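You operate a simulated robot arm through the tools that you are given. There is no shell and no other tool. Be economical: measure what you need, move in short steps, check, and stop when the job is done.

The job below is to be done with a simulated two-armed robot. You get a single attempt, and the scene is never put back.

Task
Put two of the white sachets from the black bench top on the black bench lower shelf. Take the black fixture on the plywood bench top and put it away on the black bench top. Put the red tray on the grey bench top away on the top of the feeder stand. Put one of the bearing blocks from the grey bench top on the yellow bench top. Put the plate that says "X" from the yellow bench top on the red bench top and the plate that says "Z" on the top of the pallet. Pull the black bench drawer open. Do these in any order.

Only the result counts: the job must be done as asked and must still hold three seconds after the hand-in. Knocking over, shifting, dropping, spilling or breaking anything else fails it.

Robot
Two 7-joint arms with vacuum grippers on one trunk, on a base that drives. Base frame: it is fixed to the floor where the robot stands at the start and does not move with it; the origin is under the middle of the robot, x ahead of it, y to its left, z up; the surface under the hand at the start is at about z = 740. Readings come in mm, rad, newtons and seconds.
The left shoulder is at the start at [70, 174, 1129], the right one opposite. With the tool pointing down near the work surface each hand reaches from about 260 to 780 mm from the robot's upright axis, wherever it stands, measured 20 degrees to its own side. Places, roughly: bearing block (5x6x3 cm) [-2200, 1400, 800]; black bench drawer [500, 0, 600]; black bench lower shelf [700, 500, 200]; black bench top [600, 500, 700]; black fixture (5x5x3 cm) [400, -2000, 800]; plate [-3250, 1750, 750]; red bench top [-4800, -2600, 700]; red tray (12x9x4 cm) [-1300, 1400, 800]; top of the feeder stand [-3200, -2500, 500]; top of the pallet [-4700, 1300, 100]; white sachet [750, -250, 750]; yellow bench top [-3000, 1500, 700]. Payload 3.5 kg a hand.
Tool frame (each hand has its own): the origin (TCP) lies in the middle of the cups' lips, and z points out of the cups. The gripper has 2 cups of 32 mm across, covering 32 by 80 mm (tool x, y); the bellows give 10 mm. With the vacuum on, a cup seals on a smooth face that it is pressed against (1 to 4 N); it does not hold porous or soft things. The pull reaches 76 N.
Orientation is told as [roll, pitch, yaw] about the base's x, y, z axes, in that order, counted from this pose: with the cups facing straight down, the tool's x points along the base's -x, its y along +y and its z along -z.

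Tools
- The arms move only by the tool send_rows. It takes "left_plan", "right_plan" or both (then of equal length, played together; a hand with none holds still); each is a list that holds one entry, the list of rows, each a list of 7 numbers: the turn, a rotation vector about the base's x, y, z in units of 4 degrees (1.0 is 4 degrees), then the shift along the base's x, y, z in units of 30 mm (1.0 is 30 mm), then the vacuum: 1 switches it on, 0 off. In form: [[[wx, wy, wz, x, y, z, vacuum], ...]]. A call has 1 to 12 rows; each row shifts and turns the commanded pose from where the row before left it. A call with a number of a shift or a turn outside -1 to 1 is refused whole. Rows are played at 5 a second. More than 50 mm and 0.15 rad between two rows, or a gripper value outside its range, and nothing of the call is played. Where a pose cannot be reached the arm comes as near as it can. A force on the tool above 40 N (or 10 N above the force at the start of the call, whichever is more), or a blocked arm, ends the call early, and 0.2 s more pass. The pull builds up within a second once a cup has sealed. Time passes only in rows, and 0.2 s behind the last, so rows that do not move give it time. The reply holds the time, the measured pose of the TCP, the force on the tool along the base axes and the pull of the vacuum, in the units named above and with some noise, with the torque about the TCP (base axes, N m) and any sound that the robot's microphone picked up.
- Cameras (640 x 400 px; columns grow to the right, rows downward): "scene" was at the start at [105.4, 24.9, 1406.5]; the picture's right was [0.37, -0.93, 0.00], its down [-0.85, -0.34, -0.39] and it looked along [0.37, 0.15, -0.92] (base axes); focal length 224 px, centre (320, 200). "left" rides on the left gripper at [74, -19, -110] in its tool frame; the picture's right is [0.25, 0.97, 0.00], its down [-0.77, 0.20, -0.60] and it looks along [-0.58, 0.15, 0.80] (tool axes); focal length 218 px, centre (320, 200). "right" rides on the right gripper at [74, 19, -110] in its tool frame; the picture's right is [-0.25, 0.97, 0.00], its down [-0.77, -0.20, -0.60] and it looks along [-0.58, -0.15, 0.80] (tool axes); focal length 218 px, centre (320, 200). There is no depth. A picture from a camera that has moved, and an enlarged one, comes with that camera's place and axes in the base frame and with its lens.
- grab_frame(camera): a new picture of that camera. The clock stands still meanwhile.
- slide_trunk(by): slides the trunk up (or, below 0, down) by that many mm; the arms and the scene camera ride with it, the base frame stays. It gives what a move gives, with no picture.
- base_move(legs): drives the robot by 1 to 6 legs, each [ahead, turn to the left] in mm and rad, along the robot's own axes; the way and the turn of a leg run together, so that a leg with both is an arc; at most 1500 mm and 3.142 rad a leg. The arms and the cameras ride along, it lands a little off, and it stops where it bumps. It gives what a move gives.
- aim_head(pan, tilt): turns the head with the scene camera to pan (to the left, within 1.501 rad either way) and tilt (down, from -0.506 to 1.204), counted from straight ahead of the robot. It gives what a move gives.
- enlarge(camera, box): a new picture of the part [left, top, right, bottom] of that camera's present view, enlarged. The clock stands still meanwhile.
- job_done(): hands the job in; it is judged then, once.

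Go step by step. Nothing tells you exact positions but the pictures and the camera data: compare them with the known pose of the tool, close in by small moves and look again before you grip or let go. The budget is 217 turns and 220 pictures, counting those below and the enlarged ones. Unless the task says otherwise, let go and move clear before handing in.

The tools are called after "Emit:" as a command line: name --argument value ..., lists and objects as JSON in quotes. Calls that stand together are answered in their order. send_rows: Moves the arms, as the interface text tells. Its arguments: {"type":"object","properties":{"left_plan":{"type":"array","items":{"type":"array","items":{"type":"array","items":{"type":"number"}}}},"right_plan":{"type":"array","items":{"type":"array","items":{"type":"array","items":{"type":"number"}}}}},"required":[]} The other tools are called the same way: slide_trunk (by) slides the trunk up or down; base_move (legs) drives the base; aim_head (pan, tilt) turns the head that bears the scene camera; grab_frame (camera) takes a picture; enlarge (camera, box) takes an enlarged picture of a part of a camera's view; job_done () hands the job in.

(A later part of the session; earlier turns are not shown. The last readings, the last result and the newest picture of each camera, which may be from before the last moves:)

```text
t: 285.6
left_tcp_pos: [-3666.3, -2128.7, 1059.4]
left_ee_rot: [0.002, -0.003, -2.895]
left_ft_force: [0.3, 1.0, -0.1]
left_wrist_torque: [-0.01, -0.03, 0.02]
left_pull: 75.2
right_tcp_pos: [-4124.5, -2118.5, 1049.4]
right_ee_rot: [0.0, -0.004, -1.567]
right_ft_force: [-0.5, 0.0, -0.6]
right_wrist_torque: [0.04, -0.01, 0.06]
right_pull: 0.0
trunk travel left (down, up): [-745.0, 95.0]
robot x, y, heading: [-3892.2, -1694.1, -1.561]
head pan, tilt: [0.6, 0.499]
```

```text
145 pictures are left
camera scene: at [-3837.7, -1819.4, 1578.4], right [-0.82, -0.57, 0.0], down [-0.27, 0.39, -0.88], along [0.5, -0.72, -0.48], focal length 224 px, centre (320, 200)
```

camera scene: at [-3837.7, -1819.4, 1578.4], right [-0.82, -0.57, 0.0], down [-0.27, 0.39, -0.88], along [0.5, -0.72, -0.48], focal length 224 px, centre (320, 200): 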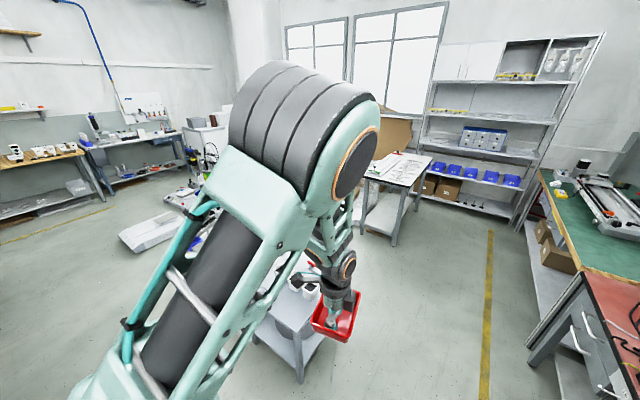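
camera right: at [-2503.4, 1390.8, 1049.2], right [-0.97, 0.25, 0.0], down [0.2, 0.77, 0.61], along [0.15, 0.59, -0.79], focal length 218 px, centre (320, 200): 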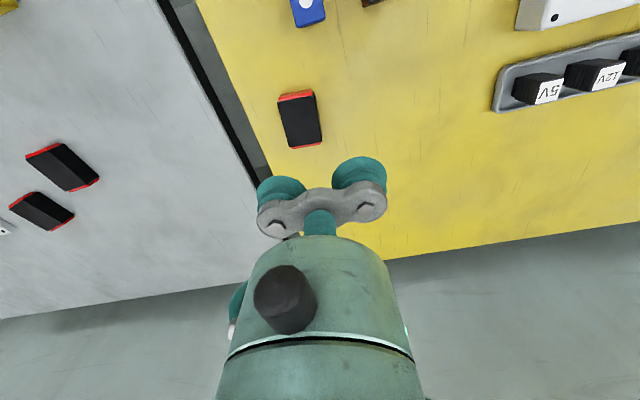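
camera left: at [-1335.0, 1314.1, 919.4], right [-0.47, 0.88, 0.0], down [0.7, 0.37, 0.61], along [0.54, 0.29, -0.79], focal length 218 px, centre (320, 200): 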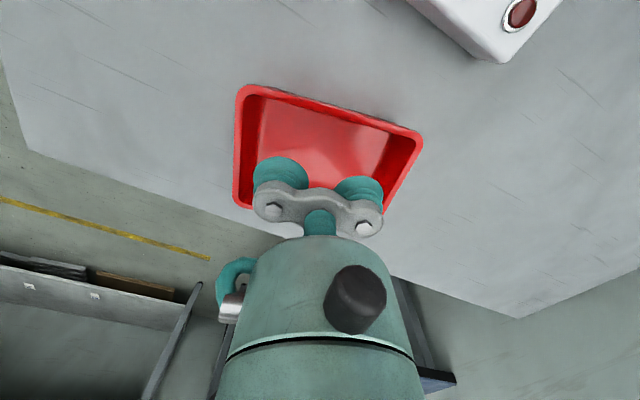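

The stand is behind my left arm, around [-3300,-2450]. I drive abreast of it and turn to face it.

Emit:
base_move --legs '[[700, 0], [0, 1.566]]'

Emit:
aim_head --pan 0 --tilt 0.6

Emit:
grab_frame --camera "scene"

```text
t: 293.2
left_tcp_pos: [-3455.5, -2164.8, 1058.5]
left_ee_rot: [0.004, -0.002, -1.317]
left_ft_force: [0.1, -0.2, -0.9]
left_wrist_torque: [0.01, 0.0, -0.01]
left_pull: 75.6
right_tcp_pos: [-3461.2, -2622.0, 1049.2]
right_ee_rot: [0.0, -0.005, 0.013]
right_ft_force: [-0.8, -0.4, 0.2]
right_wrist_torque: [-0.03, -0.01, -0.02]
right_pull: 0.1
trunk travel left (down, up): [-745.0, 95.0]
robot x, y, heading: [-3882.9, -2393.4, 0.012]
head pan, tilt: [0.6, 0.499]
```

```text
t: 294.2
left_tcp_pos: [-3454.5, -2163.4, 1058.6]
left_ee_rot: [0.002, -0.003, -1.317]
left_ft_force: [-0.9, -0.1, -1.1]
left_wrist_torque: [0.01, 0.02, 0.02]
left_pull: 75.7
right_tcp_pos: [-3460.9, -2622.8, 1048.0]
right_ee_rot: [0.001, -0.003, 0.012]
right_ft_force: [0.3, -0.2, -0.2]
right_wrist_torque: [-0.03, 0.0, -0.02]
right_pull: 0.0
trunk travel left (down, up): [-745.0, 95.0]
robot x, y, heading: [-3885.7, -2393.7, 0.016]
head pan, tilt: [0.0, 0.6]
```

```text
144 pictures are left
camera scene: at [-3744.1, -2386.3, 1569.2], right [0.02, -1.0, 0.0], down [-0.56, -0.01, -0.83], along [0.82, 0.01, -0.56], focal length 224 px, centre (320, 200)
```

scene: 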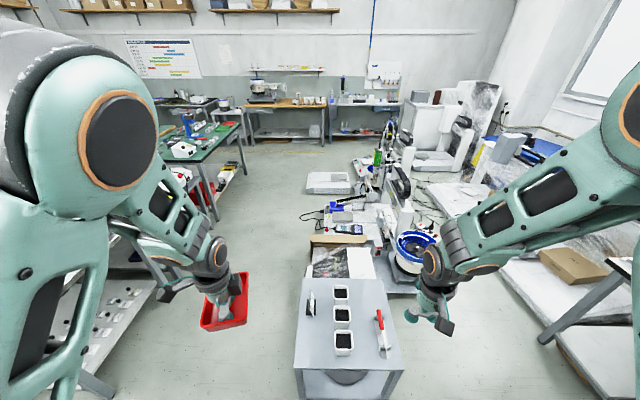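

Emit:
enlarge --camera "scene" --box '[280, 230, 440, 395]'

```text
2.42 times, centred on (360, 312) of scene
camera zoom: at [-3744.1, -2386.3, 1569.2], right [0.02, -1.0, 0.0], down [-0.56, -0.01, -0.83], along [0.82, 0.01, -0.56], focal length 544 px, centre (223, -73)
```

zoom: 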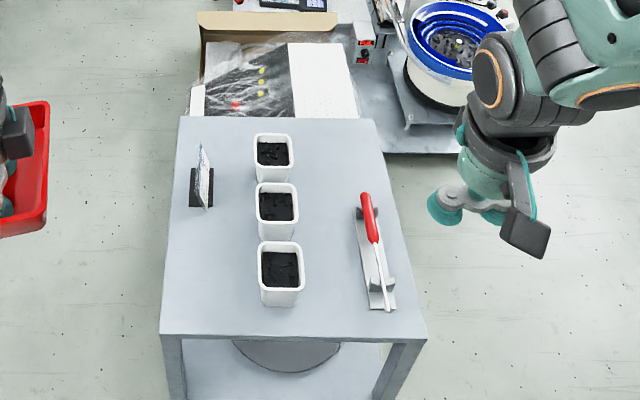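

The stand top is x -3384..-2959, y -2280..-2720, with free room at its front left around [-3300,-2355]. I bring the tray over it with its long side along x, then lower the trunk.

Emit:
send_rows --left_plan '[[[0, 0, -0.455, 0.646, -0.796, 0, 1], [0, 0, -0.455, 0.646, -0.796, 0, 1], [0, 0, -0.455, 0.646, -0.796, 0, 1], [0, 0, -0.455, 0.646, -0.796, 0, 1], [0, 0, -0.455, 0.646, -0.796, 0, 1], [0, 0, -0.455, 0.646, -0.796, 0, 1], [0, 0, -0.455, 0.646, -0.796, 0, 1], [0, 0, -0.455, 0.646, -0.796, 0, 1]]]' --right_plan '[[[0, 0, 0, -0.3, -0.3, 0, 0], [0, 0, 0, -0.3, -0.3, 0, 0], [0, 0, 0, -0.3, -0.3, 0, 0], [0, 0, 0, -0.3, -0.3, 0, 0], [0, 0, 0, 0, 0, 0, 0], [0, 0, 0, 0, 0, 0, 0], [0, 0, 0, 0, 0, 0, 0], [0, 0, 0, 0, 0, 0, 0]]]'

Emit:
slide_trunk --by -370

Emit:
grab_frame --camera "scene"

Emit:
grab_frame --camera "left"

```text
t: 296.0
left_tcp_pos: [-3293.8, -2346.4, 1063.2]
left_ee_rot: [0.001, -0.038, -1.539]
left_ft_force: [0.1, 0.0, -0.4]
left_wrist_torque: [0.02, 0.03, 0.01]
left_pull: 76.1
right_tcp_pos: [-3497.3, -2658.3, 1047.8]
right_ee_rot: [-0.001, -0.004, 0.014]
right_ft_force: [-0.5, 0.0, 0.3]
right_wrist_torque: [-0.01, 0.0, -0.01]
right_pull: 0.1
trunk travel left (down, up): [-745.0, 95.0]
robot x, y, heading: [-3883.0, -2391.5, 0.016]
head pan, tilt: [0.0, 0.6]
```

```text
t: 299.6
left_tcp_pos: [-3296.2, -2343.2, 690.9]
left_ee_rot: [-0.001, -0.031, -1.539]
left_ft_force: [0.2, -0.1, -0.5]
left_wrist_torque: [0.01, 0.02, -0.03]
left_pull: 75.8
right_tcp_pos: [-3497.9, -2658.5, 679.8]
right_ee_rot: [0.0, -0.004, 0.012]
right_ft_force: [-0.1, -0.5, -0.5]
right_wrist_torque: [0.01, 0.03, 0.03]
right_pull: 0.1
trunk travel left (down, up): [-375.0, 465.0]
robot x, y, heading: [-3882.8, -2390.2, 0.021]
head pan, tilt: [0.0, 0.6]
```

```text
142 pictures are left
camera scene: at [-3744.2, -2386.2, 1199.3], right [0.02, -1.0, 0.0], down [-0.56, -0.01, -0.83], along [0.82, 0.01, -0.56], focal length 224 px, centre (320, 200)
```

scene: 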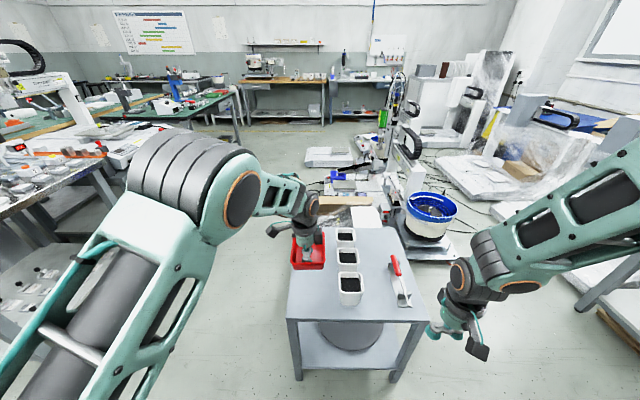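

```text
141 pictures are left
camera left: at [-3316.1, -2267.7, 798.6], right [0.96, 0.28, -0.01], down [0.23, -0.74, 0.63], along [0.17, -0.61, -0.78], focal length 218 px, centre (320, 200)
```

left: 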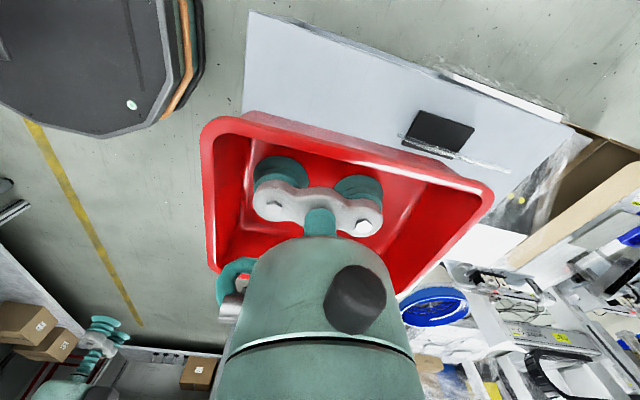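

The tray is above the free corner. I fix the small tilt and lower most of the way.

Emit:
send_rows --left_plan '[[[0.45, 0, -0.45, -0.2, -0.4, -0.5, 1], [0, 0, 0, 0, 0, -1, 1], [0, 0, 0, 0, 0, -1, 1], [0, 0, 0, 0, 0, -1, 1], [0, 0, 0, 0, 0, -1, 1]]]'

Emit:
grab_frame --camera "scene"

Emit:
grab_frame --camera "left"

```text
t: 300.8
left_tcp_pos: [-3307.5, -2368.1, 551.6]
left_ee_rot: [0.003, 0.033, -1.602]
left_ft_force: [-0.2, -0.1, -0.5]
left_wrist_torque: [0.01, 0.04, -0.01]
left_pull: 75.3
right_tcp_pos: [-3497.5, -2657.9, 679.8]
right_ee_rot: [-0.001, -0.002, 0.013]
right_ft_force: [0.5, -0.8, -0.2]
right_wrist_torque: [0.02, 0.01, -0.02]
right_pull: 0.0
trunk travel left (down, up): [-375.0, 465.0]
robot x, y, heading: [-3884.4, -2393.2, 0.02]
head pan, tilt: [0.0, 0.6]
```

```text
140 pictures are left
camera scene: at [-3743.5, -2386.5, 1199.2], right [0.02, -1.0, 0.0], down [-0.57, -0.01, -0.82], along [0.82, 0.01, -0.57], focal length 224 px, centre (320, 200)
```

scene: 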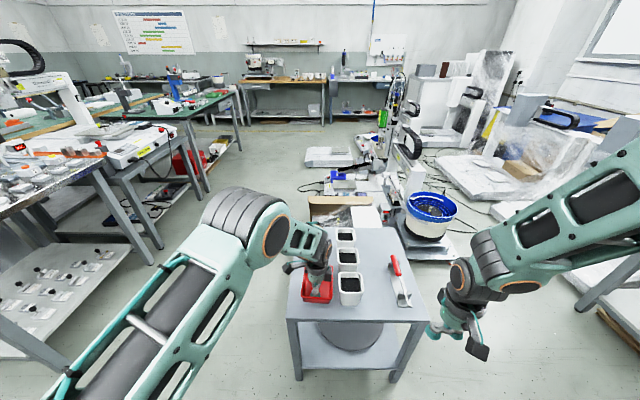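

```text
139 pictures are left
camera left: at [-3323.6, -2297.7, 663.6], right [0.98, 0.22, 0.01], down [0.17, -0.8, 0.58], along [0.14, -0.56, -0.81], focal length 218 px, centre (320, 200)
```

left: 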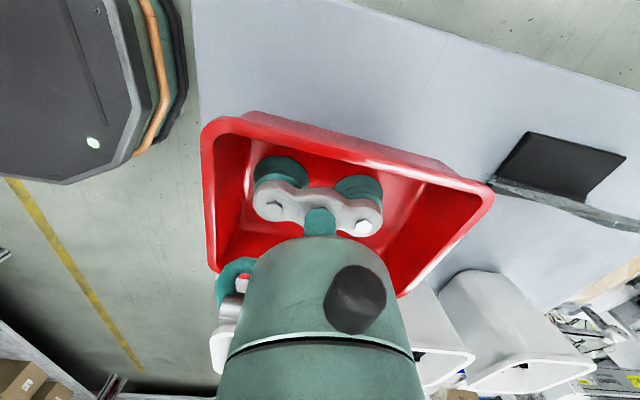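

The command had already held the right tilt, so I undo my correction and shift to [-3297,-2352].

Emit:
send_rows --left_plan '[[[-0.47, 0, 0.45, 0.35, 0.53, 0, 1], [0, 0, 0, 0, 0, 0, 1]]]'

Emit:
enlarge --camera "scene" --box '[260, 220, 440, 370]'

```text
t: 301.4
left_tcp_pos: [-3296.0, -2351.7, 552.5]
left_ee_rot: [0.004, -0.003, -1.571]
left_ft_force: [-0.8, -0.6, -1.2]
left_wrist_torque: [0.01, 0.0, -0.01]
left_pull: 75.4
right_tcp_pos: [-3497.7, -2659.5, 678.9]
right_ee_rot: [0.0, -0.004, 0.012]
right_ft_force: [0.1, -0.5, -0.3]
right_wrist_torque: [-0.01, 0.01, -0.02]
right_pull: 0.1
trunk travel left (down, up): [-375.0, 465.0]
robot x, y, heading: [-3882.0, -2393.1, 0.015]
head pan, tilt: [0.0, 0.6]
```

```text
2.67 times, centred on (350, 295) of scene
camera zoom: at [-3744.4, -2386.6, 1199.3], right [0.02, -1.0, 0.0], down [-0.56, -0.01, -0.83], along [0.83, 0.01, -0.56], focal length 599 px, centre (240, -53)
```

zoom: 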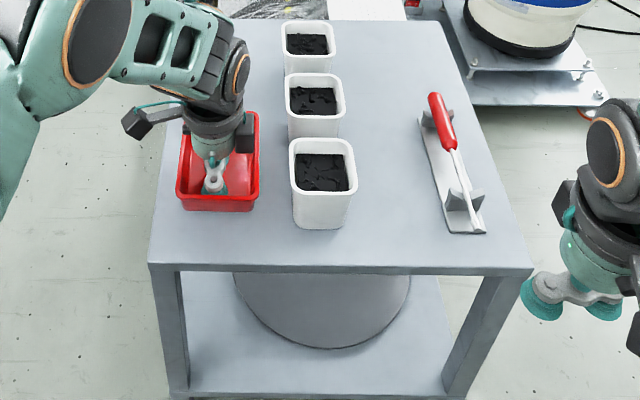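

Good position. I lower the tray to the stand in steps.

Emit:
send_rows --left_plan '[[[0, 0, 0, 0, 0, -0.8, 1], [0, 0, 0, 0, 0, -0.3, 1], [0, 0, 0, 0, 0, -0.12, 1], [0, 0, 0, 0, 0, -0.1, 1], [0, 0, 0, 0, 0, 0, 1]]]'

```text
t: 302.2
left_tcp_pos: [-3295.0, -2351.6, 523.3]
left_ee_rot: [0.014, -0.006, -1.566]
left_ft_force: [-11.5, 2.6, 23.6]
left_wrist_torque: [0.04, 0.32, -0.09]
left_pull: 75.8
right_tcp_pos: [-3498.2, -2658.2, 680.2]
right_ee_rot: [0.0, -0.008, 0.012]
right_ft_force: [-0.5, -0.5, -0.2]
right_wrist_torque: [-0.01, 0.0, 0.01]
right_pull: 0.1
trunk travel left (down, up): [-375.0, 465.0]
robot x, y, heading: [-3881.3, -2391.6, 0.014]
head pan, tilt: [0.0, 0.6]
stopped in row 3 (left hand): the force on the tool passed its limit at 45 N (the readings are from after the stop); the commanded pose is now the measured one
```

Contact came at z≈523, so the stand top is about 515. I check the picture before releasing.

Emit:
grab_frame --camera "left"

Emit:
enlarge --camera "scene" --box '[260, 220, 440, 370]'

```text
137 pictures are left
camera left: at [-3315.4, -2277.1, 632.8], right [0.97, 0.25, 0.01], down [0.19, -0.77, 0.61], along [0.16, -0.59, -0.79], focal length 218 px, centre (320, 200)
```

left: 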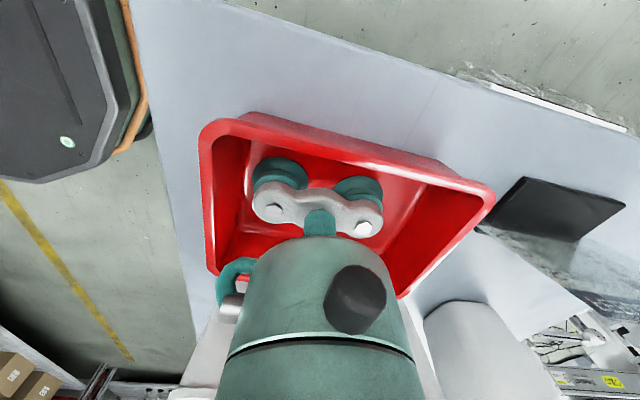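

```text
2.67 times, centred on (350, 295) of scene
camera zoom: at [-3748.2, -2386.1, 1200.0], right [0.02, -1.0, 0.0], down [-0.56, -0.01, -0.83], along [0.83, 0.01, -0.56], focal length 599 px, centre (240, -53)
```

zoom: 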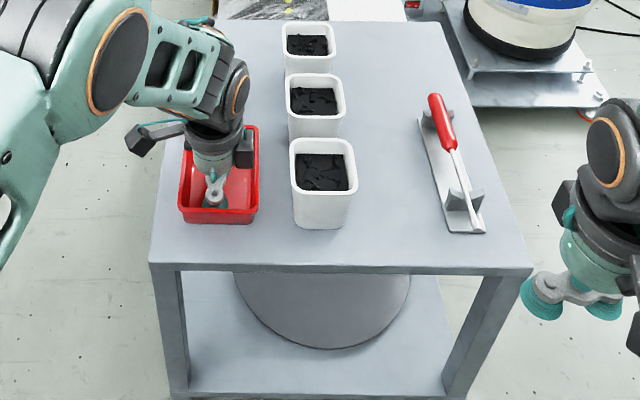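

The tray stands on the stand. I release and rise straight up.

Emit:
send_rows --left_plan '[[[0, 0, 0, 0, 0, 0, 0], [0, 0, 0, 0, 0, 0, 0], [0, 0, 0, 0, 0, 0, 0], [0, 0, 0, 0, 0, 0, 0], [0, 0, 0, 0, 0, 0.1, 0], [0, 0, 0, 0, 0, 0.3, 0], [0, 0, 0, 0, 0, 0.8, 0], [0, 0, 0, 0, 0, 1, 0], [0, 0, 0, 0, 0, 1, 0], [0, 0, 0, 0, 0, 1, 0], [0, 0, 0, 0, 0, 1, 0], [0, 0, 0, 0, 0, 1, 0]]]'

Emit:
slide_trunk --by 370

Emit:
grab_frame --camera "left"

```text
t: 304.8
left_tcp_pos: [-3292.1, -2341.0, 698.1]
left_ee_rot: [-0.009, -0.02, -1.542]
left_ft_force: [0.9, 0.3, 0.1]
left_wrist_torque: [-0.01, 0.0, 0.01]
left_pull: 0.1
right_tcp_pos: [-3497.5, -2658.1, 680.2]
right_ee_rot: [0.002, -0.004, 0.012]
right_ft_force: [-0.3, -0.4, 0.1]
right_wrist_torque: [-0.03, -0.01, 0.01]
right_pull: 0.1
trunk travel left (down, up): [-375.0, 465.0]
robot x, y, heading: [-3882.3, -2391.3, 0.017]
head pan, tilt: [0.0, 0.6]
```

```text
t: 308.4
left_tcp_pos: [-3289.0, -2343.5, 1077.5]
left_ee_rot: [0.007, -0.03, -1.547]
left_ft_force: [-1.0, 0.5, -0.1]
left_wrist_torque: [0.0, 0.03, -0.03]
left_pull: 0.1
right_tcp_pos: [-3498.2, -2658.5, 1049.8]
right_ee_rot: [0.001, -0.003, 0.014]
right_ft_force: [0.2, -0.3, 0.1]
right_wrist_torque: [0.02, -0.05, -0.04]
right_pull: 0.1
trunk travel left (down, up): [-745.0, 95.0]
robot x, y, heading: [-3882.7, -2391.4, 0.02]
head pan, tilt: [0.0, 0.6]
```

```text
135 pictures are left
camera left: at [-3310.5, -2267.7, 1185.1], right [0.96, 0.28, 0.0], down [0.22, -0.75, 0.63], along [0.17, -0.6, -0.78], focal length 218 px, centre (320, 200)
```

left: 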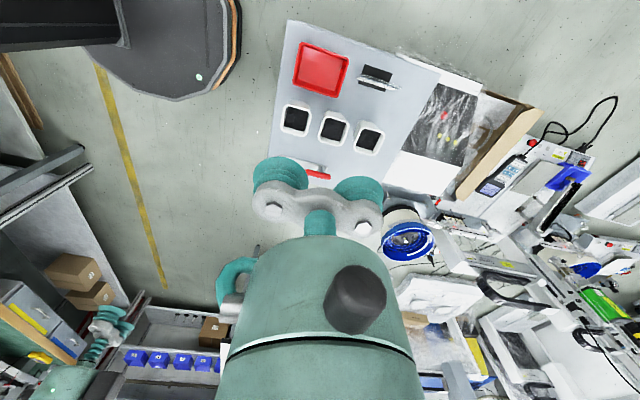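

The tray is in place. I turn the left hand back and tuck it in, then drive back up the aisle to the left end of the yellow bench.

Emit:
send_rows --left_plan '[[[0, 0, 1, -0.5, 0.53, 0, 0], [0, 0, 1, -0.5, 0.53, 0, 0], [0, 0, 1, -0.5, 0.53, 0, 0], [0, 0, 1, -0.5, 0.53, 0, 0], [0, 0, 1, -0.5, 0.53, 0, 0], [0, 0, 1, -0.5, 0.53, 0, 0], [0, 0, 1, -0.5, 0.53, 0, 0], [0, 0, 1, -0.5, 0.53, 0, 0], [0, 0, 1, -0.5, 0.53, 0, 0], [0, 0, 1, -0.5, 0.53, 0, 0], [0, 0, 1, -0.5, 0.53, 0, 0], [0, 0, 1, -0.5, 0.53, 0, 0]]]'

Emit:
send_rows --left_plan '[[[0, 0, 1, 0, 0, 0, 0], [0, 0, 1, 0, 0, 0, 0], [0, 0, 1, 0, 0, 0, 0], [0, 0, 1, 0, 0, 0, 0], [0, 0, 1, 0, 0, 0, 0], [0, 0, 1, 0, 0, 0, 0], [0, 0, 1, 0, 0, 0, 0], [0, 0, 1, 0, 0, 0, 0], [0, 0, 1, 0, 0, 0, 0], [0, 0, 0.8, 0, 0, 0, 0]]]'

Emit:
base_move --legs '[[0, 1.555], [1500, 0], [1300, 0]]'

Emit:
grab_frame --camera "scene"

```text
t: 311.0
left_tcp_pos: [-3473.6, -2161.4, 1076.4]
left_ee_rot: [0.009, -0.005, -0.732]
left_ft_force: [-0.3, 0.0, 0.5]
left_wrist_torque: [0.02, 0.03, 0.02]
left_pull: 0.0
right_tcp_pos: [-3497.5, -2657.6, 1049.8]
right_ee_rot: [0.0, -0.004, 0.012]
right_ft_force: [-0.6, -0.4, 0.3]
right_wrist_torque: [-0.01, 0.02, 0.01]
right_pull: 0.0
trunk travel left (down, up): [-745.0, 95.0]
robot x, y, heading: [-3881.5, -2391.4, 0.018]
head pan, tilt: [0.0, 0.6]
```

```text
t: 313.2
left_tcp_pos: [-3473.4, -2159.8, 1075.0]
left_ee_rot: [0.01, -0.005, -0.048]
left_ft_force: [0.5, -0.8, -0.3]
left_wrist_torque: [-0.01, 0.01, 0.0]
left_pull: 0.1
right_tcp_pos: [-3497.5, -2657.9, 1049.0]
right_ee_rot: [-0.003, -0.004, 0.013]
right_ft_force: [0.8, 0.4, 0.6]
right_wrist_torque: [-0.01, 0.02, 0.01]
right_pull: 0.0
trunk travel left (down, up): [-745.0, 95.0]
robot x, y, heading: [-3882.3, -2387.3, 0.017]
head pan, tilt: [0.0, 0.6]
```

```text
t: 330.4
left_tcp_pos: [-4195.6, 778.9, 1075.4]
left_ee_rot: [0.01, -0.006, 1.549]
left_ft_force: [0.1, 0.2, 0.2]
left_wrist_torque: [-0.04, 0.01, -0.01]
left_pull: 0.1
right_tcp_pos: [-3697.1, 767.6, 1049.8]
right_ee_rot: [-0.002, -0.004, 1.609]
right_ft_force: [-0.7, -0.2, 0.0]
right_wrist_torque: [0.01, -0.02, 0.0]
right_pull: 0.0
trunk travel left (down, up): [-745.0, 95.0]
robot x, y, heading: [-3954.5, 372.1, 1.611]
head pan, tilt: [0.0, 0.6]
```

```text
134 pictures are left
camera scene: at [-3958.8, 516.0, 1569.2], right [1.0, 0.04, 0.0], down [0.02, -0.56, -0.83], along [-0.03, 0.82, -0.56], focal length 224 px, centre (320, 200)
```

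scene: 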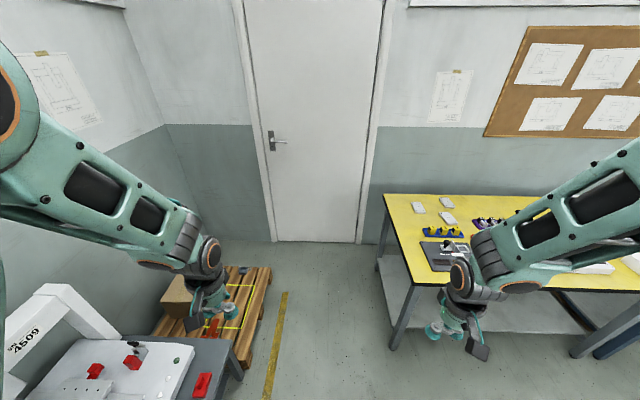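

The pallet is to the left and the yellow bench's left end (x≈-3600) to the right. I drive up to y≈1340 between them and turn to face the bench end.

Emit:
base_move --legs '[[0, -0.04], [970, 0], [0, -1.571]]'

Emit:
grab_frame --camera "scene"

```text
t: 339.6
left_tcp_pos: [-3554.4, 1567.1, 1075.9]
left_ee_rot: [0.01, -0.006, -0.046]
left_ft_force: [0.4, 0.1, -0.1]
left_wrist_torque: [-0.04, -0.01, 0.02]
left_pull: 0.1
right_tcp_pos: [-3576.7, 1069.6, 1050.9]
right_ee_rot: [-0.002, -0.004, 0.016]
right_ft_force: [-0.3, -0.1, -1.3]
right_wrist_torque: [0.01, 0.01, 0.02]
right_pull: 0.0
trunk travel left (down, up): [-745.0, 95.0]
robot x, y, heading: [-3962.5, 1334.4, 0.023]
head pan, tilt: [0.0, 0.6]
```

```text
133 pictures are left
camera scene: at [-3824.3, 1340.9, 1569.2], right [0.02, -1.0, 0.0], down [-0.56, -0.01, -0.82], along [0.82, 0.02, -0.57], focal length 224 px, centre (320, 200)
```

scene: 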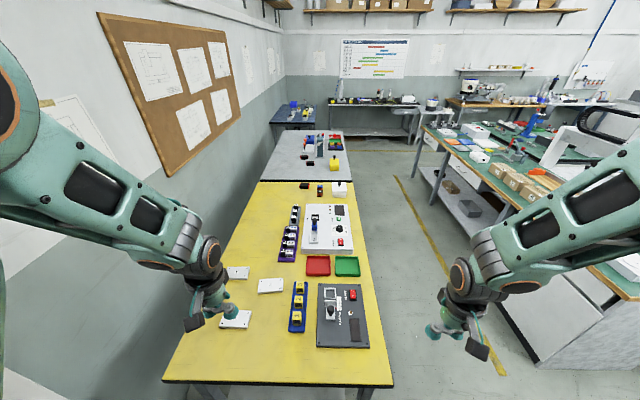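

The way is clear; Z is near [-3270,1558]. I bring the left hand above it.

Emit:
send_rows --left_plan '[[[0, 0, 0.2, 0.867, -0.03, -0.5, 0], [0, 0, 0.2, 0.867, -0.03, -0.5, 0], [0, 0, 0.2, 0.867, -0.03, -0.5, 0], [0, 0, 0.2, 0.867, -0.03, -0.5, 0], [0, 0, 0.2, 0.867, -0.03, -0.5, 0], [0, 0, 0.2, 0.867, -0.03, -0.5, 0], [0, 0, 0.2, 0.867, -0.03, -0.5, 0], [0, 0, 0.2, 0.867, -0.03, -0.5, 0], [0, 0, 0.2, 0.867, -0.03, -0.6, 0], [0, 0, 0.1, 0.867, -0.03, -0.6, 0], [0, 0, 0, 0.867, -0.03, -0.6, 0]]]'

Emit:
grab_frame --camera "left"

```text
t: 342.0
left_tcp_pos: [-3265.5, 1557.2, 900.1]
left_ee_rot: [0.01, -0.003, 0.088]
left_ft_force: [0.1, -0.2, 1.3]
left_wrist_torque: [0.03, 0.02, 0.01]
left_pull: 0.1
right_tcp_pos: [-3575.1, 1068.7, 1049.6]
right_ee_rot: [-0.002, -0.004, 0.015]
right_ft_force: [0.0, 0.8, 0.1]
right_wrist_torque: [0.01, -0.02, 0.02]
right_pull: 0.0
trunk travel left (down, up): [-745.0, 95.0]
robot x, y, heading: [-3965.3, 1337.3, 0.018]
head pan, tilt: [0.0, 0.6]
```

```text
132 pictures are left
camera left: at [-3337.3, 1531.2, 1009.8], right [-0.34, 0.94, 0.01], down [0.75, 0.26, 0.61], along [0.57, 0.21, -0.79], focal length 218 px, centre (320, 200)
```

left: 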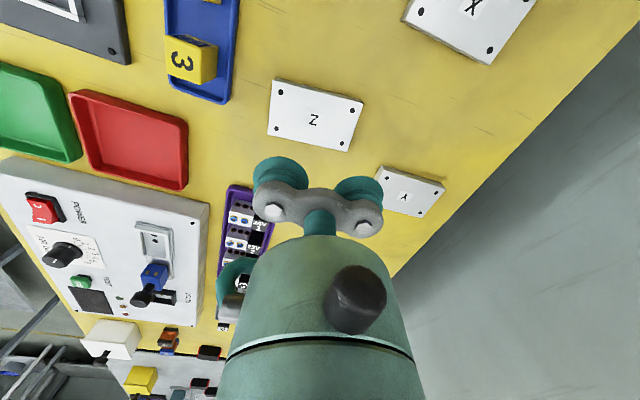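

Emit:
enlarge --camera "left" --box '[250, 60, 380, 160]'

```text
4.00 times, centred on (315, 110) of left
camera zoom: at [-3337.3, 1531.2, 1009.8], right [-0.34, 0.94, 0.01], down [0.75, 0.26, 0.61], along [0.57, 0.21, -0.79], focal length 873 px, centre (340, 560)
```

zoom: 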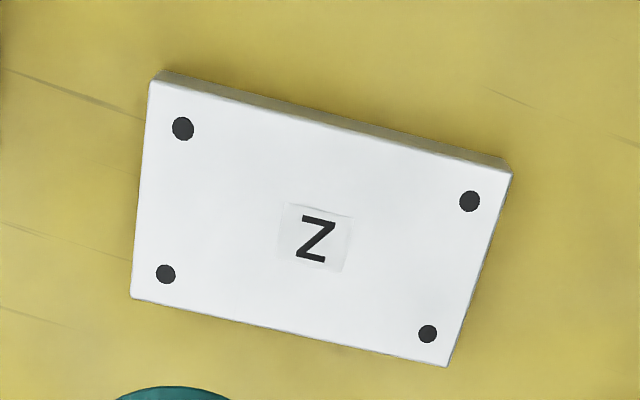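

Z's centre is [-3260,1553], turned 7 degrees, size 100x60. I align and lower.

Emit:
send_rows --left_plan '[[[-0.14, 0, 0.45, 0.18, -0.14, -1, 0], [0, 0, 0, 0, 0, -1, 0], [0, 0, 0, 0, 0, -1, 0], [0, 0, 0, 0, 0, -1, 1], [0, 0, 0, 0, 0, -0.5, 1], [0, 0, 0, 0, 0, -0.15, 1], [0, 0, 0, 0, 0, -0.12, 1], [0, 0, 0, 0, 0, -0.1, 1], [0, 0, 0, 0, 0, 0, 1], [0, 0, 0, 0, 0, 0, 1]]]'

```text
t: 344.2
left_tcp_pos: [-3274.5, 1551.9, 758.4]
left_ee_rot: [0.001, -0.004, 0.118]
left_ft_force: [0.4, -0.3, -1.4]
left_wrist_torque: [0.0, 0.02, -0.02]
left_pull: 75.4
left hand out of reach, approached as far as the arm can: row 5, 8
right_tcp_pos: [-3575.7, 1069.4, 1049.7]
right_ee_rot: [-0.001, -0.004, 0.016]
right_ft_force: [-0.5, -0.2, 0.4]
right_wrist_torque: [0.0, -0.01, 0.0]
right_pull: 0.1
trunk travel left (down, up): [-745.0, 95.0]
robot x, y, heading: [-3963.8, 1333.4, 0.019]
head pan, tilt: [0.0, 0.6]
```

Both cups have sealed at the edge of the reach. I lift Z and draw it in.

Emit:
send_rows --left_plan '[[[0, 0, 0, -0.3, 0, 0.3, 1], [0, 0, 0, -0.2, 0, 1, 1], [0, 0, 0, -0.2, 0, 1, 1], [0, 0, 0, 0, 0, 1, 1], [0, 0, 0, 0, 0, 1, 1], [0, 0, 0, 0, 0, 1, 1], [0, 0, 0, -0.8, 0, 1, 1], [0, 0, 0, -0.9, 0, 1, 1], [0, 0, 0, -0.9, 0, 1, 1], [0, 0, 0, -0.9, 0, 1, 1], [0, 0, 0, -0.9, 0, 0.5, 1], [0, 0, 0, -0.9, 0, 0, 1]]]'

Emit:
grab_frame --camera "left"

```text
t: 346.8
left_tcp_pos: [-3271.6, 1544.1, 1036.7]
left_ee_rot: [0.001, -0.005, 0.119]
left_ft_force: [-0.4, 0.2, -2.4]
left_wrist_torque: [0.03, 0.03, -0.04]
left_pull: 75.4
left hand out of reach, approached as far as the arm can: row 6, 7, 8, 9, 10, 11, 12
right_tcp_pos: [-3576.6, 1068.8, 1050.2]
right_ee_rot: [-0.002, -0.004, 0.017]
right_ft_force: [-1.0, 0.2, -0.1]
right_wrist_torque: [-0.01, 0.0, -0.02]
right_pull: 0.0
trunk travel left (down, up): [-745.0, 95.0]
robot x, y, heading: [-3965.6, 1333.8, 0.017]
head pan, tilt: [0.0, 0.6]
```

```text
130 pictures are left
camera left: at [-3341.9, 1514.7, 1147.3], right [-0.37, 0.93, 0.0], down [0.74, 0.29, 0.61], along [0.56, 0.22, -0.79], focal length 218 px, centre (320, 200)
```

left: 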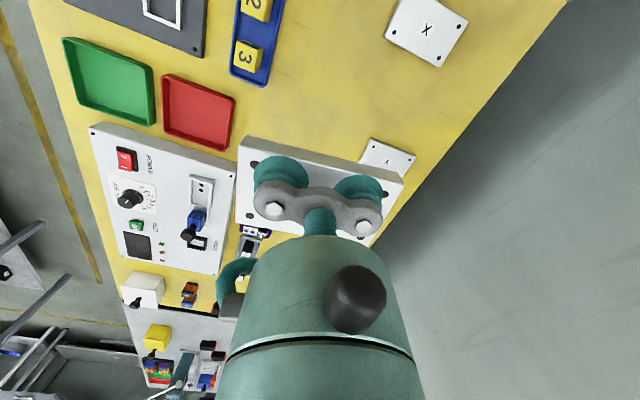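

The hand lags behind its command. I give it time with still rows.

Emit:
send_rows --left_plan '[[[0, 0, 0, 0, 0, 0, 1], [0, 0, 0, -0.5, 0, 0, 1], [0, 0, 0, -0.5, 0, 0, 1]]]'

```text
t: 347.6
left_tcp_pos: [-3272.6, 1542.2, 1037.2]
left_ee_rot: [0.002, -0.001, 0.118]
left_ft_force: [0.1, 1.0, -2.5]
left_wrist_torque: [0.05, 0.06, -0.01]
left_pull: 75.5
left hand out of reach, approached as far as the arm can: row 2, 3
right_tcp_pos: [-3576.8, 1069.7, 1050.0]
right_ee_rot: [0.001, -0.003, 0.017]
right_ft_force: [-0.5, -0.1, -0.1]
right_wrist_torque: [0.02, -0.01, -0.02]
right_pull: 0.1
trunk travel left (down, up): [-745.0, 95.0]
robot x, y, heading: [-3962.9, 1334.0, 0.024]
head pan, tilt: [0.0, 0.6]
```

It seems stuck at a singular stretch. I try lowering while drawing back.

Emit:
send_rows --left_plan '[[[0, 0, 0, 0, 0, -1, 1], [0, 0, 0, 0, 0, -1, 1], [0, 0, 0, -0.3, 0, -1, 1], [0, 0, 0, -0.5, 0, 0, 1], [0, 0, 0, -0.5, 0, 0, 1]]]'

```text
t: 348.8
left_tcp_pos: [-3282.1, 1541.8, 943.5]
left_ee_rot: [0.001, -0.001, 0.118]
left_ft_force: [0.3, -0.3, -3.1]
left_wrist_torque: [-0.01, 0.04, 0.02]
left_pull: 75.2
left hand out of reach, approached as far as the arm can: row 4, 5
right_tcp_pos: [-3576.2, 1068.6, 1051.1]
right_ee_rot: [0.001, -0.003, 0.015]
right_ft_force: [0.0, 0.1, -1.1]
right_wrist_torque: [0.0, 0.01, -0.03]
right_pull: 0.1
trunk travel left (down, up): [-745.0, 95.0]
robot x, y, heading: [-3964.4, 1338.6, 0.02]
head pan, tilt: [0.0, 0.6]
```

Emit:
send_rows --left_plan '[[[0, 0, -0.3, -0.1, 0.3, 0.3, 1], [0, 0, -0.3, -0.1, 0.3, 0.3, 1], [0, 0, -0.3, -0.2, 0.3, 0.3, 1], [0, 0, -0.3, -0.2, 0, 0, 1], [0, 0, -0.3, -0.2, 0, 0, 1]]]'

Emit:
grab_frame --camera "scene"

```text
t: 350.0
left_tcp_pos: [-3278.2, 1565.6, 965.3]
left_ee_rot: [-0.001, -0.001, 0.015]
left_ft_force: [0.4, 0.3, -2.1]
left_wrist_torque: [-0.05, 0.02, 0.0]
left_pull: 75.7
left hand out of reach, approached as far as the arm can: row 1, 2, 3, 4, 5
right_tcp_pos: [-3576.3, 1069.3, 1050.0]
right_ee_rot: [0.001, -0.002, 0.016]
right_ft_force: [-1.3, -0.2, 0.6]
right_wrist_torque: [0.03, 0.0, 0.01]
right_pull: 0.1
trunk travel left (down, up): [-745.0, 95.0]
robot x, y, heading: [-3966.0, 1337.2, 0.02]
head pan, tilt: [0.0, 0.6]
```

```text
129 pictures are left
camera scene: at [-3824.1, 1340.6, 1569.2], right [0.02, -1.0, 0.0], down [-0.57, -0.01, -0.82], along [0.82, 0.02, -0.57], focal length 224 px, centre (320, 200)
```

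scene: 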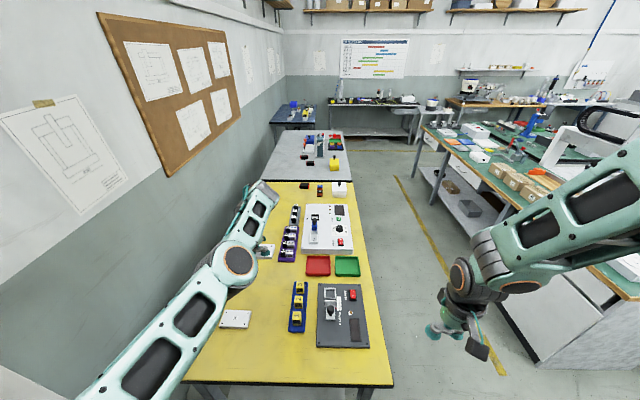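

The arm is stretched nearly straight, so I tilt the cups forward; that brings the wrist back and should bend the elbow.

Emit:
send_rows --left_plan '[[[0, -1, 0, 0, 0, 0, 1], [0, -1, 0, 0, 0, 0, 1], [0, -1, 0, 0, 0, 0, 1], [0, -1, 0, 0, 0, 0, 1], [0, -1, 0, 0, 0, 0, 1], [0, -1, 0, 0, 0, 0, 1]]]'

```text
t: 351.4
left_tcp_pos: [-3255.3, 1568.2, 973.9]
left_ee_rot: [-0.004, -0.111, 0.003]
left_ft_force: [0.2, 0.5, -3.2]
left_wrist_torque: [0.0, 0.01, 0.01]
left_pull: 75.9
left hand out of reach, approached as far as the arm can: row 1, 2, 3, 4, 5, 6
right_tcp_pos: [-3576.1, 1068.7, 1049.2]
right_ee_rot: [-0.001, -0.004, 0.015]
right_ft_force: [0.0, -0.2, -0.8]
right_wrist_torque: [0.03, 0.0, 0.0]
right_pull: 0.2
trunk travel left (down, up): [-745.0, 95.0]
robot x, y, heading: [-3961.5, 1338.9, 0.02]
head pan, tilt: [0.0, 0.6]
```

Emit:
send_rows --left_plan '[[[0, 1, 0, 0, 0, 0, 1], [0, 1, 0, 0, 0, 0, 1], [0, 1, 0, 0, 0, 0, 1], [0, 1, 0, 0, 0, 0, 1], [0, 1, 0, 0, 0, 0, 1], [0, 1, 0, 0, 0, 0, 1], [0, 0, 0, 1, 0, 0, 1], [0, 0, 0, 1, 0, 0, 1], [0, 0, 0, 1, 0, 0, 1]]]'

```text
t: 353.4
left_tcp_pos: [-3254.5, 1567.2, 974.7]
left_ee_rot: [-0.003, -0.113, 0.004]
left_ft_force: [-0.5, -0.5, -1.7]
left_wrist_torque: [0.03, 0.02, -0.03]
left_pull: 76.0
left hand out of reach, approached as far as the arm can: row 2, 3, 4, 5, 6, 7, 8, 9
right_tcp_pos: [-3576.4, 1069.6, 1049.7]
right_ee_rot: [0.0, -0.004, 0.016]
right_ft_force: [-0.2, -0.4, -0.3]
right_wrist_torque: [0.02, -0.04, -0.01]
right_pull: 0.1
trunk travel left (down, up): [-745.0, 95.0]
robot x, y, heading: [-3964.1, 1335.3, 0.015]
head pan, tilt: [0.0, 0.6]
```

Emit:
send_rows --left_plan '[[[0, 0, 0, 0, -1, 0, 1], [0, 0, 0, 0, -1, 0, 1], [0, 0, 0, 0, -1, 0, 1], [0, 0, 0, 0, -1, 0, 1]]]'

```text
t: 354.4
left_tcp_pos: [-3252.9, 1445.0, 973.1]
left_ee_rot: [-0.004, -0.112, 0.005]
left_ft_force: [-0.5, -0.1, -2.0]
left_wrist_torque: [0.05, 0.06, 0.01]
left_pull: 75.5
right_tcp_pos: [-3575.6, 1068.1, 1049.8]
right_ee_rot: [0.002, -0.004, 0.015]
right_ft_force: [0.7, -0.8, -0.5]
right_wrist_torque: [0.0, -0.04, -0.04]
right_pull: 0.1
trunk travel left (down, up): [-745.0, 95.0]
robot x, y, heading: [-3964.5, 1334.3, 0.023]
head pan, tilt: [0.0, 0.6]
```

Sideways motion works. Now I try drawing back from here.

Emit:
send_rows --left_plan '[[[0, 0, 0, -0.5, 0, 0, 1], [0, 0, 0, -0.5, 0, 0, 1], [0, 0, 0, -0.5, 0, 0, 1], [0, 0, 0, -0.5, 0, 0, 1]]]'

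```text
t: 355.4
left_tcp_pos: [-3315.1, 1447.9, 973.2]
left_ee_rot: [-0.004, -0.111, 0.006]
left_ft_force: [-0.2, 0.2, -2.6]
left_wrist_torque: [-0.01, 0.09, 0.02]
left_pull: 76.1
right_tcp_pos: [-3576.4, 1069.2, 1049.5]
right_ee_rot: [-0.002, -0.007, 0.017]
right_ft_force: [0.1, 0.1, 0.3]
right_wrist_torque: [0.0, -0.05, -0.01]
right_pull: 0.1
trunk travel left (down, up): [-745.0, 95.0]
robot x, y, heading: [-3964.8, 1336.4, 0.019]
head pan, tilt: [0.0, 0.6]
```

That works. I fix the tilt and draw the plate fully in.

Emit:
send_rows --left_plan '[[[0, 0.4, 0, -0.7, 0, 0, 1], [0, 0.4, 0, -0.7, 0, 0, 1], [0, 0.4, 0, -0.7, 0, 0, 1], [0, 0.4, 0, -0.7, 0, 0.2, 1], [0, 0, 0, -0.7, 0.3, 0.3, 1], [0, 0, 0, -0.7, 0.3, 0.3, 1], [0, 0, 0, -0.7, 0.3, 0.3, 1], [0, 0, 0, -0.7, 0.3, 0.3, 1], [0, 0, 0, -0.7, 0.3, 0.3, 1], [0, 0, 0, -0.7, 0.3, 0.3, 1], [0, 0, 0, -0.7, 0.3, 0.3, 1], [0, 0, 0, -0.3, 0.3, 0.3, 1]]]'

Emit:
grab_frame --camera "scene"

```text
t: 358.0
left_tcp_pos: [-3554.1, 1519.2, 1052.9]
left_ee_rot: [-0.004, 0.001, 0.005]
left_ft_force: [-0.2, 0.4, -3.2]
left_wrist_torque: [0.02, 0.05, -0.01]
left_pull: 75.0
right_tcp_pos: [-3576.4, 1069.5, 1050.6]
right_ee_rot: [-0.002, -0.004, 0.015]
right_ft_force: [-0.2, 0.0, -0.8]
right_wrist_torque: [-0.01, 0.02, 0.01]
right_pull: 0.0
trunk travel left (down, up): [-745.0, 95.0]
robot x, y, heading: [-3962.6, 1336.5, 0.017]
head pan, tilt: [0.0, 0.6]
```

```text
128 pictures are left
camera scene: at [-3825.1, 1340.9, 1569.3], right [0.02, -1.0, 0.0], down [-0.56, -0.01, -0.83], along [0.83, 0.02, -0.56], focal length 224 px, centre (320, 200)
```

scene: 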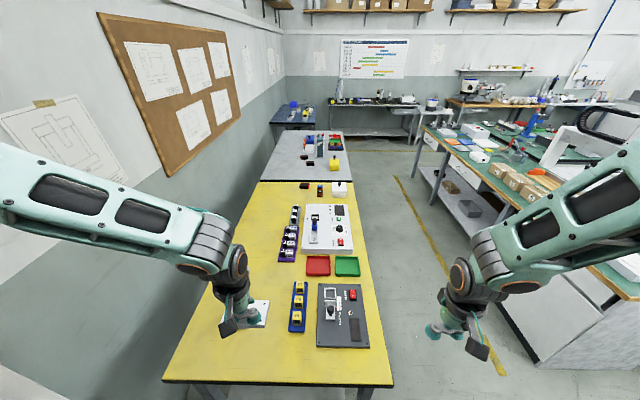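

Z is held and tucked. I turn right about to face the pallet.

Emit:
base_move --legs '[[0, -3.12]]'

Emit:
grab_frame --camera "scene"

```text
t: 365.7
left_tcp_pos: [-4368.9, 1141.4, 1052.9]
left_ee_rot: [-0.003, -0.001, -3.112]
left_ft_force: [-0.3, -0.4, -2.8]
left_wrist_torque: [0.01, -0.08, 0.01]
left_pull: 75.4
right_tcp_pos: [-4357.5, 1591.1, 1049.8]
right_ee_rot: [-0.002, -0.003, -3.102]
right_ft_force: [0.6, 0.7, -0.9]
right_wrist_torque: [0.0, 0.0, -0.02]
right_pull: 0.2
trunk travel left (down, up): [-745.0, 95.0]
robot x, y, heading: [-3964.9, 1336.4, -3.098]
head pan, tilt: [0.0, 0.6]
```

```text
127 pictures are left
camera scene: at [-4101.4, 1331.9, 1569.2], right [-0.04, 1.0, 0.0], down [0.56, 0.03, -0.82], along [-0.82, -0.04, -0.57], focal length 224 px, centre (320, 200)
```

scene: 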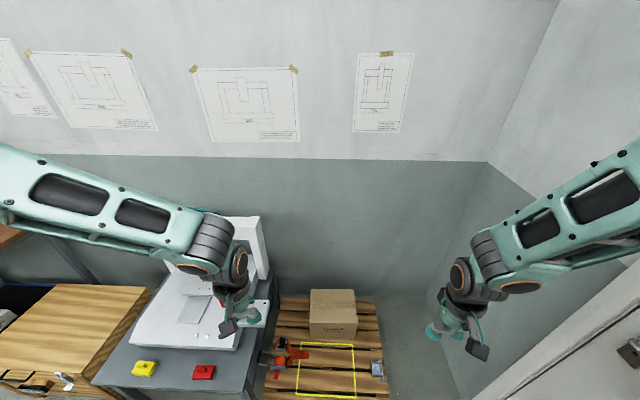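

Emit:
aim_head --pan 0 --tilt 0.95

Emit:
grab_frame --camera "scene"

```text
t: 366.6
left_tcp_pos: [-4369.6, 1140.3, 1051.3]
left_ee_rot: [-0.004, -0.001, -3.112]
left_ft_force: [0.7, -0.2, -2.6]
left_wrist_torque: [0.03, -0.04, 0.03]
left_pull: 75.4
right_tcp_pos: [-4357.1, 1590.9, 1050.1]
right_ee_rot: [0.0, -0.003, -3.101]
right_ft_force: [0.3, 0.2, 0.1]
right_wrist_torque: [-0.03, -0.03, 0.01]
right_pull: 0.1
trunk travel left (down, up): [-745.0, 95.0]
robot x, y, heading: [-3964.1, 1334.4, -3.1]
head pan, tilt: [0.0, 0.949]
```

```text
126 pictures are left
camera scene: at [-4085.8, 1332.7, 1540.9], right [-0.04, 1.0, 0.0], down [0.81, 0.04, -0.58], along [-0.58, -0.03, -0.81], focal length 224 px, centre (320, 200)
```

scene: 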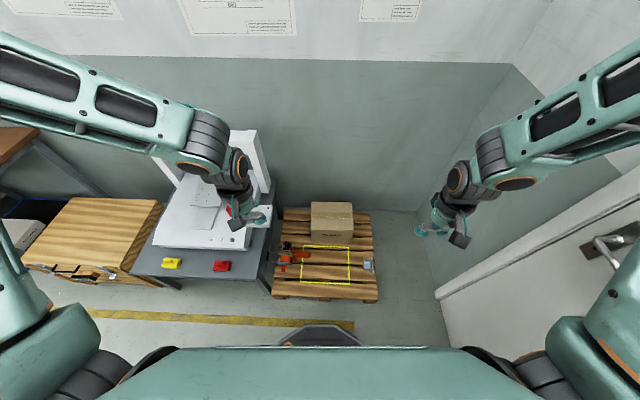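

Emit:
enlarge --camera "scene" --box '[220, 180, 420, 320]'

```text
2.86 times, centred on (320, 250) of scene
camera zoom: at [-4085.8, 1332.7, 1540.9], right [-0.04, 1.0, 0.0], down [0.81, 0.04, -0.58], along [-0.58, -0.03, -0.81], focal length 641 px, centre (320, 57)
```

zoom: 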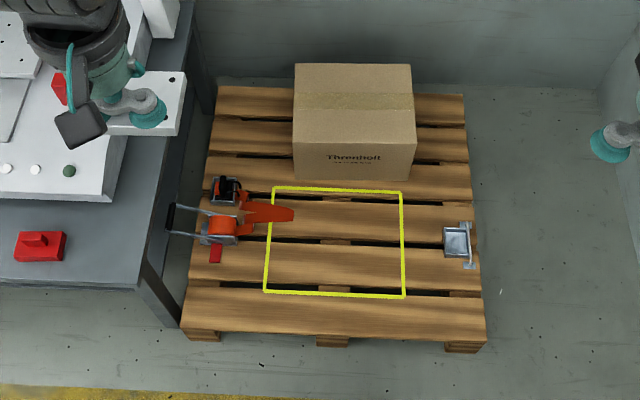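

The pallet spans x -4390..-4990, y 1022..1664; its front slat at x≈-4424 is free in the middle. The machine stand is on the left, so I back off slightly and bring the plate straight ahead before lowering.

Emit:
base_move --legs '[[-55, -0.04]]'

Emit:
send_rows --left_plan '[[[0, 0, 0, -0.457, 0.857, 0, 1], [0, 0, 0, -0.457, 0.857, 0, 1], [0, 0, 0, -0.457, 0.857, 0, 1], [0, 0, 0, -0.457, 0.857, 0, 1], [0, 0, 0, -0.457, 0.857, 0, 1], [0, 0, 0, -0.457, 0.857, 0, 1], [0, 0, 0, -0.457, 0.857, 0, 1]]]'

Emit:
slide_trunk --by -300

Emit:
grab_frame --camera "scene"

```text
t: 367.5
left_tcp_pos: [-4328.9, 1157.7, 1050.2]
left_ee_rot: [-0.003, 0.005, 3.134]
left_ft_force: [-0.9, 0.3, -2.5]
left_wrist_torque: [0.03, -0.05, 0.04]
left_pull: 76.0
right_tcp_pos: [-4298.9, 1606.6, 1046.4]
right_ee_rot: [-0.002, 0.001, -3.141]
right_ft_force: [-1.1, 0.0, -0.2]
right_wrist_torque: [-0.01, -0.01, 0.02]
right_pull: 0.0
trunk travel left (down, up): [-745.0, 95.0]
robot x, y, heading: [-3911.4, 1334.2, -3.136]
head pan, tilt: [0.0, 0.949]
```

```text
t: 369.1
left_tcp_pos: [-4419.3, 1340.0, 1051.6]
left_ee_rot: [-0.002, 0.004, 3.132]
left_ft_force: [0.0, 0.4, -2.7]
left_wrist_torque: [-0.02, -0.03, 0.04]
left_pull: 75.7
right_tcp_pos: [-4294.7, 1608.9, 1048.8]
right_ee_rot: [0.0, -0.003, -3.142]
right_ft_force: [0.5, -1.1, -0.5]
right_wrist_torque: [-0.02, -0.03, 0.02]
right_pull: 0.0
trunk travel left (down, up): [-745.0, 95.0]
robot x, y, heading: [-3913.0, 1337.7, -3.136]
head pan, tilt: [0.0, 0.949]
```

```text
t: 372.1
left_tcp_pos: [-4419.0, 1339.0, 752.1]
left_ee_rot: [-0.005, 0.002, 3.132]
left_ft_force: [0.3, 0.4, -3.1]
left_wrist_torque: [-0.01, -0.07, 0.01]
left_pull: 76.2
right_tcp_pos: [-4292.7, 1606.9, 750.1]
right_ee_rot: [-0.003, -0.005, -3.14]
right_ft_force: [-0.2, 0.5, -0.5]
right_wrist_torque: [0.01, 0.0, -0.01]
right_pull: 0.0
trunk travel left (down, up): [-445.0, 395.0]
robot x, y, heading: [-3913.7, 1336.2, -3.135]
head pan, tilt: [0.0, 0.949]
```

```text
124 pictures are left
camera scene: at [-4032.4, 1338.9, 1240.8], right [0.0, 1.0, 0.0], down [0.81, 0.0, -0.58], along [-0.58, 0.0, -0.81], focal length 224 px, centre (320, 200)
```

scene: 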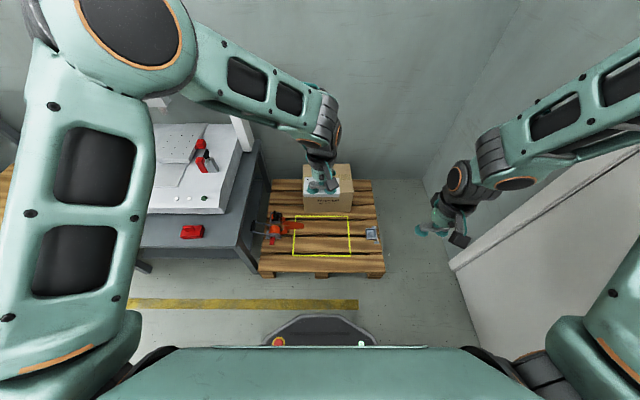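

The arm is clear of the machine. I lower the trunk further.

Emit:
slide_trunk --by -400

Emit:
grab_frame --camera "left"

Emit:
grab_frame --camera "scene"

```text
t: 375.9
left_tcp_pos: [-4419.2, 1338.6, 351.7]
left_ee_rot: [-0.004, -0.001, 3.131]
left_ft_force: [-0.1, 1.1, -2.0]
left_wrist_torque: [-0.01, -0.05, 0.03]
left_pull: 75.7
right_tcp_pos: [-4293.5, 1608.1, 349.4]
right_ee_rot: [-0.001, -0.002, -3.141]
right_ft_force: [0.0, 0.2, 0.3]
right_wrist_torque: [0.0, -0.02, 0.0]
right_pull: 0.1
trunk travel left (down, up): [-45.0, 795.0]
robot x, y, heading: [-3912.1, 1334.4, -3.135]
head pan, tilt: [0.0, 0.949]
```

```text
123 pictures are left
camera left: at [-4344.8, 1356.7, 462.8], right [0.24, -0.97, 0.0], down [-0.77, -0.2, 0.6], along [-0.59, -0.14, -0.8], focal length 218 px, centre (320, 200)
```

left: 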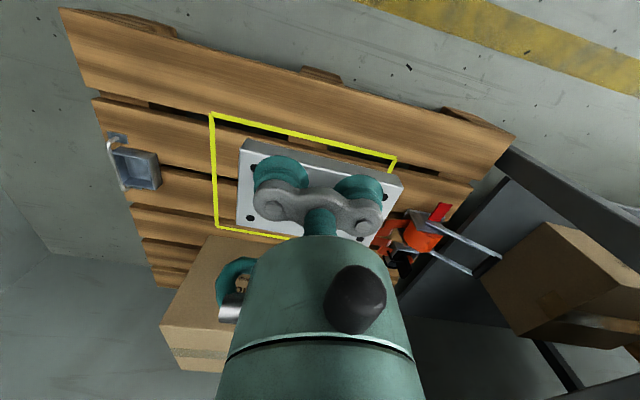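

```text
122 pictures are left
camera scene: at [-4032.4, 1338.9, 840.8], right [0.0, 1.0, 0.0], down [0.81, 0.0, -0.58], along [-0.58, 0.0, -0.81], focal length 224 px, centre (320, 200)
```

scene: 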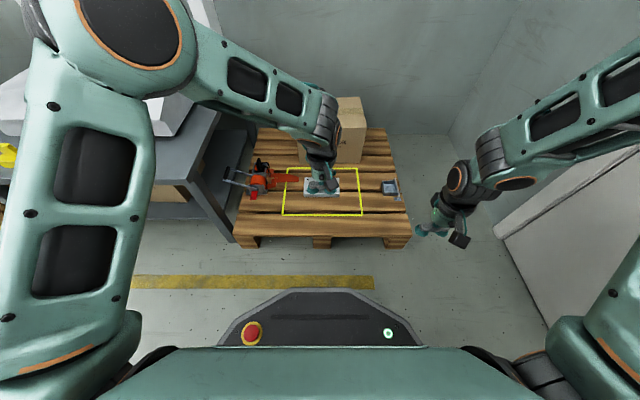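

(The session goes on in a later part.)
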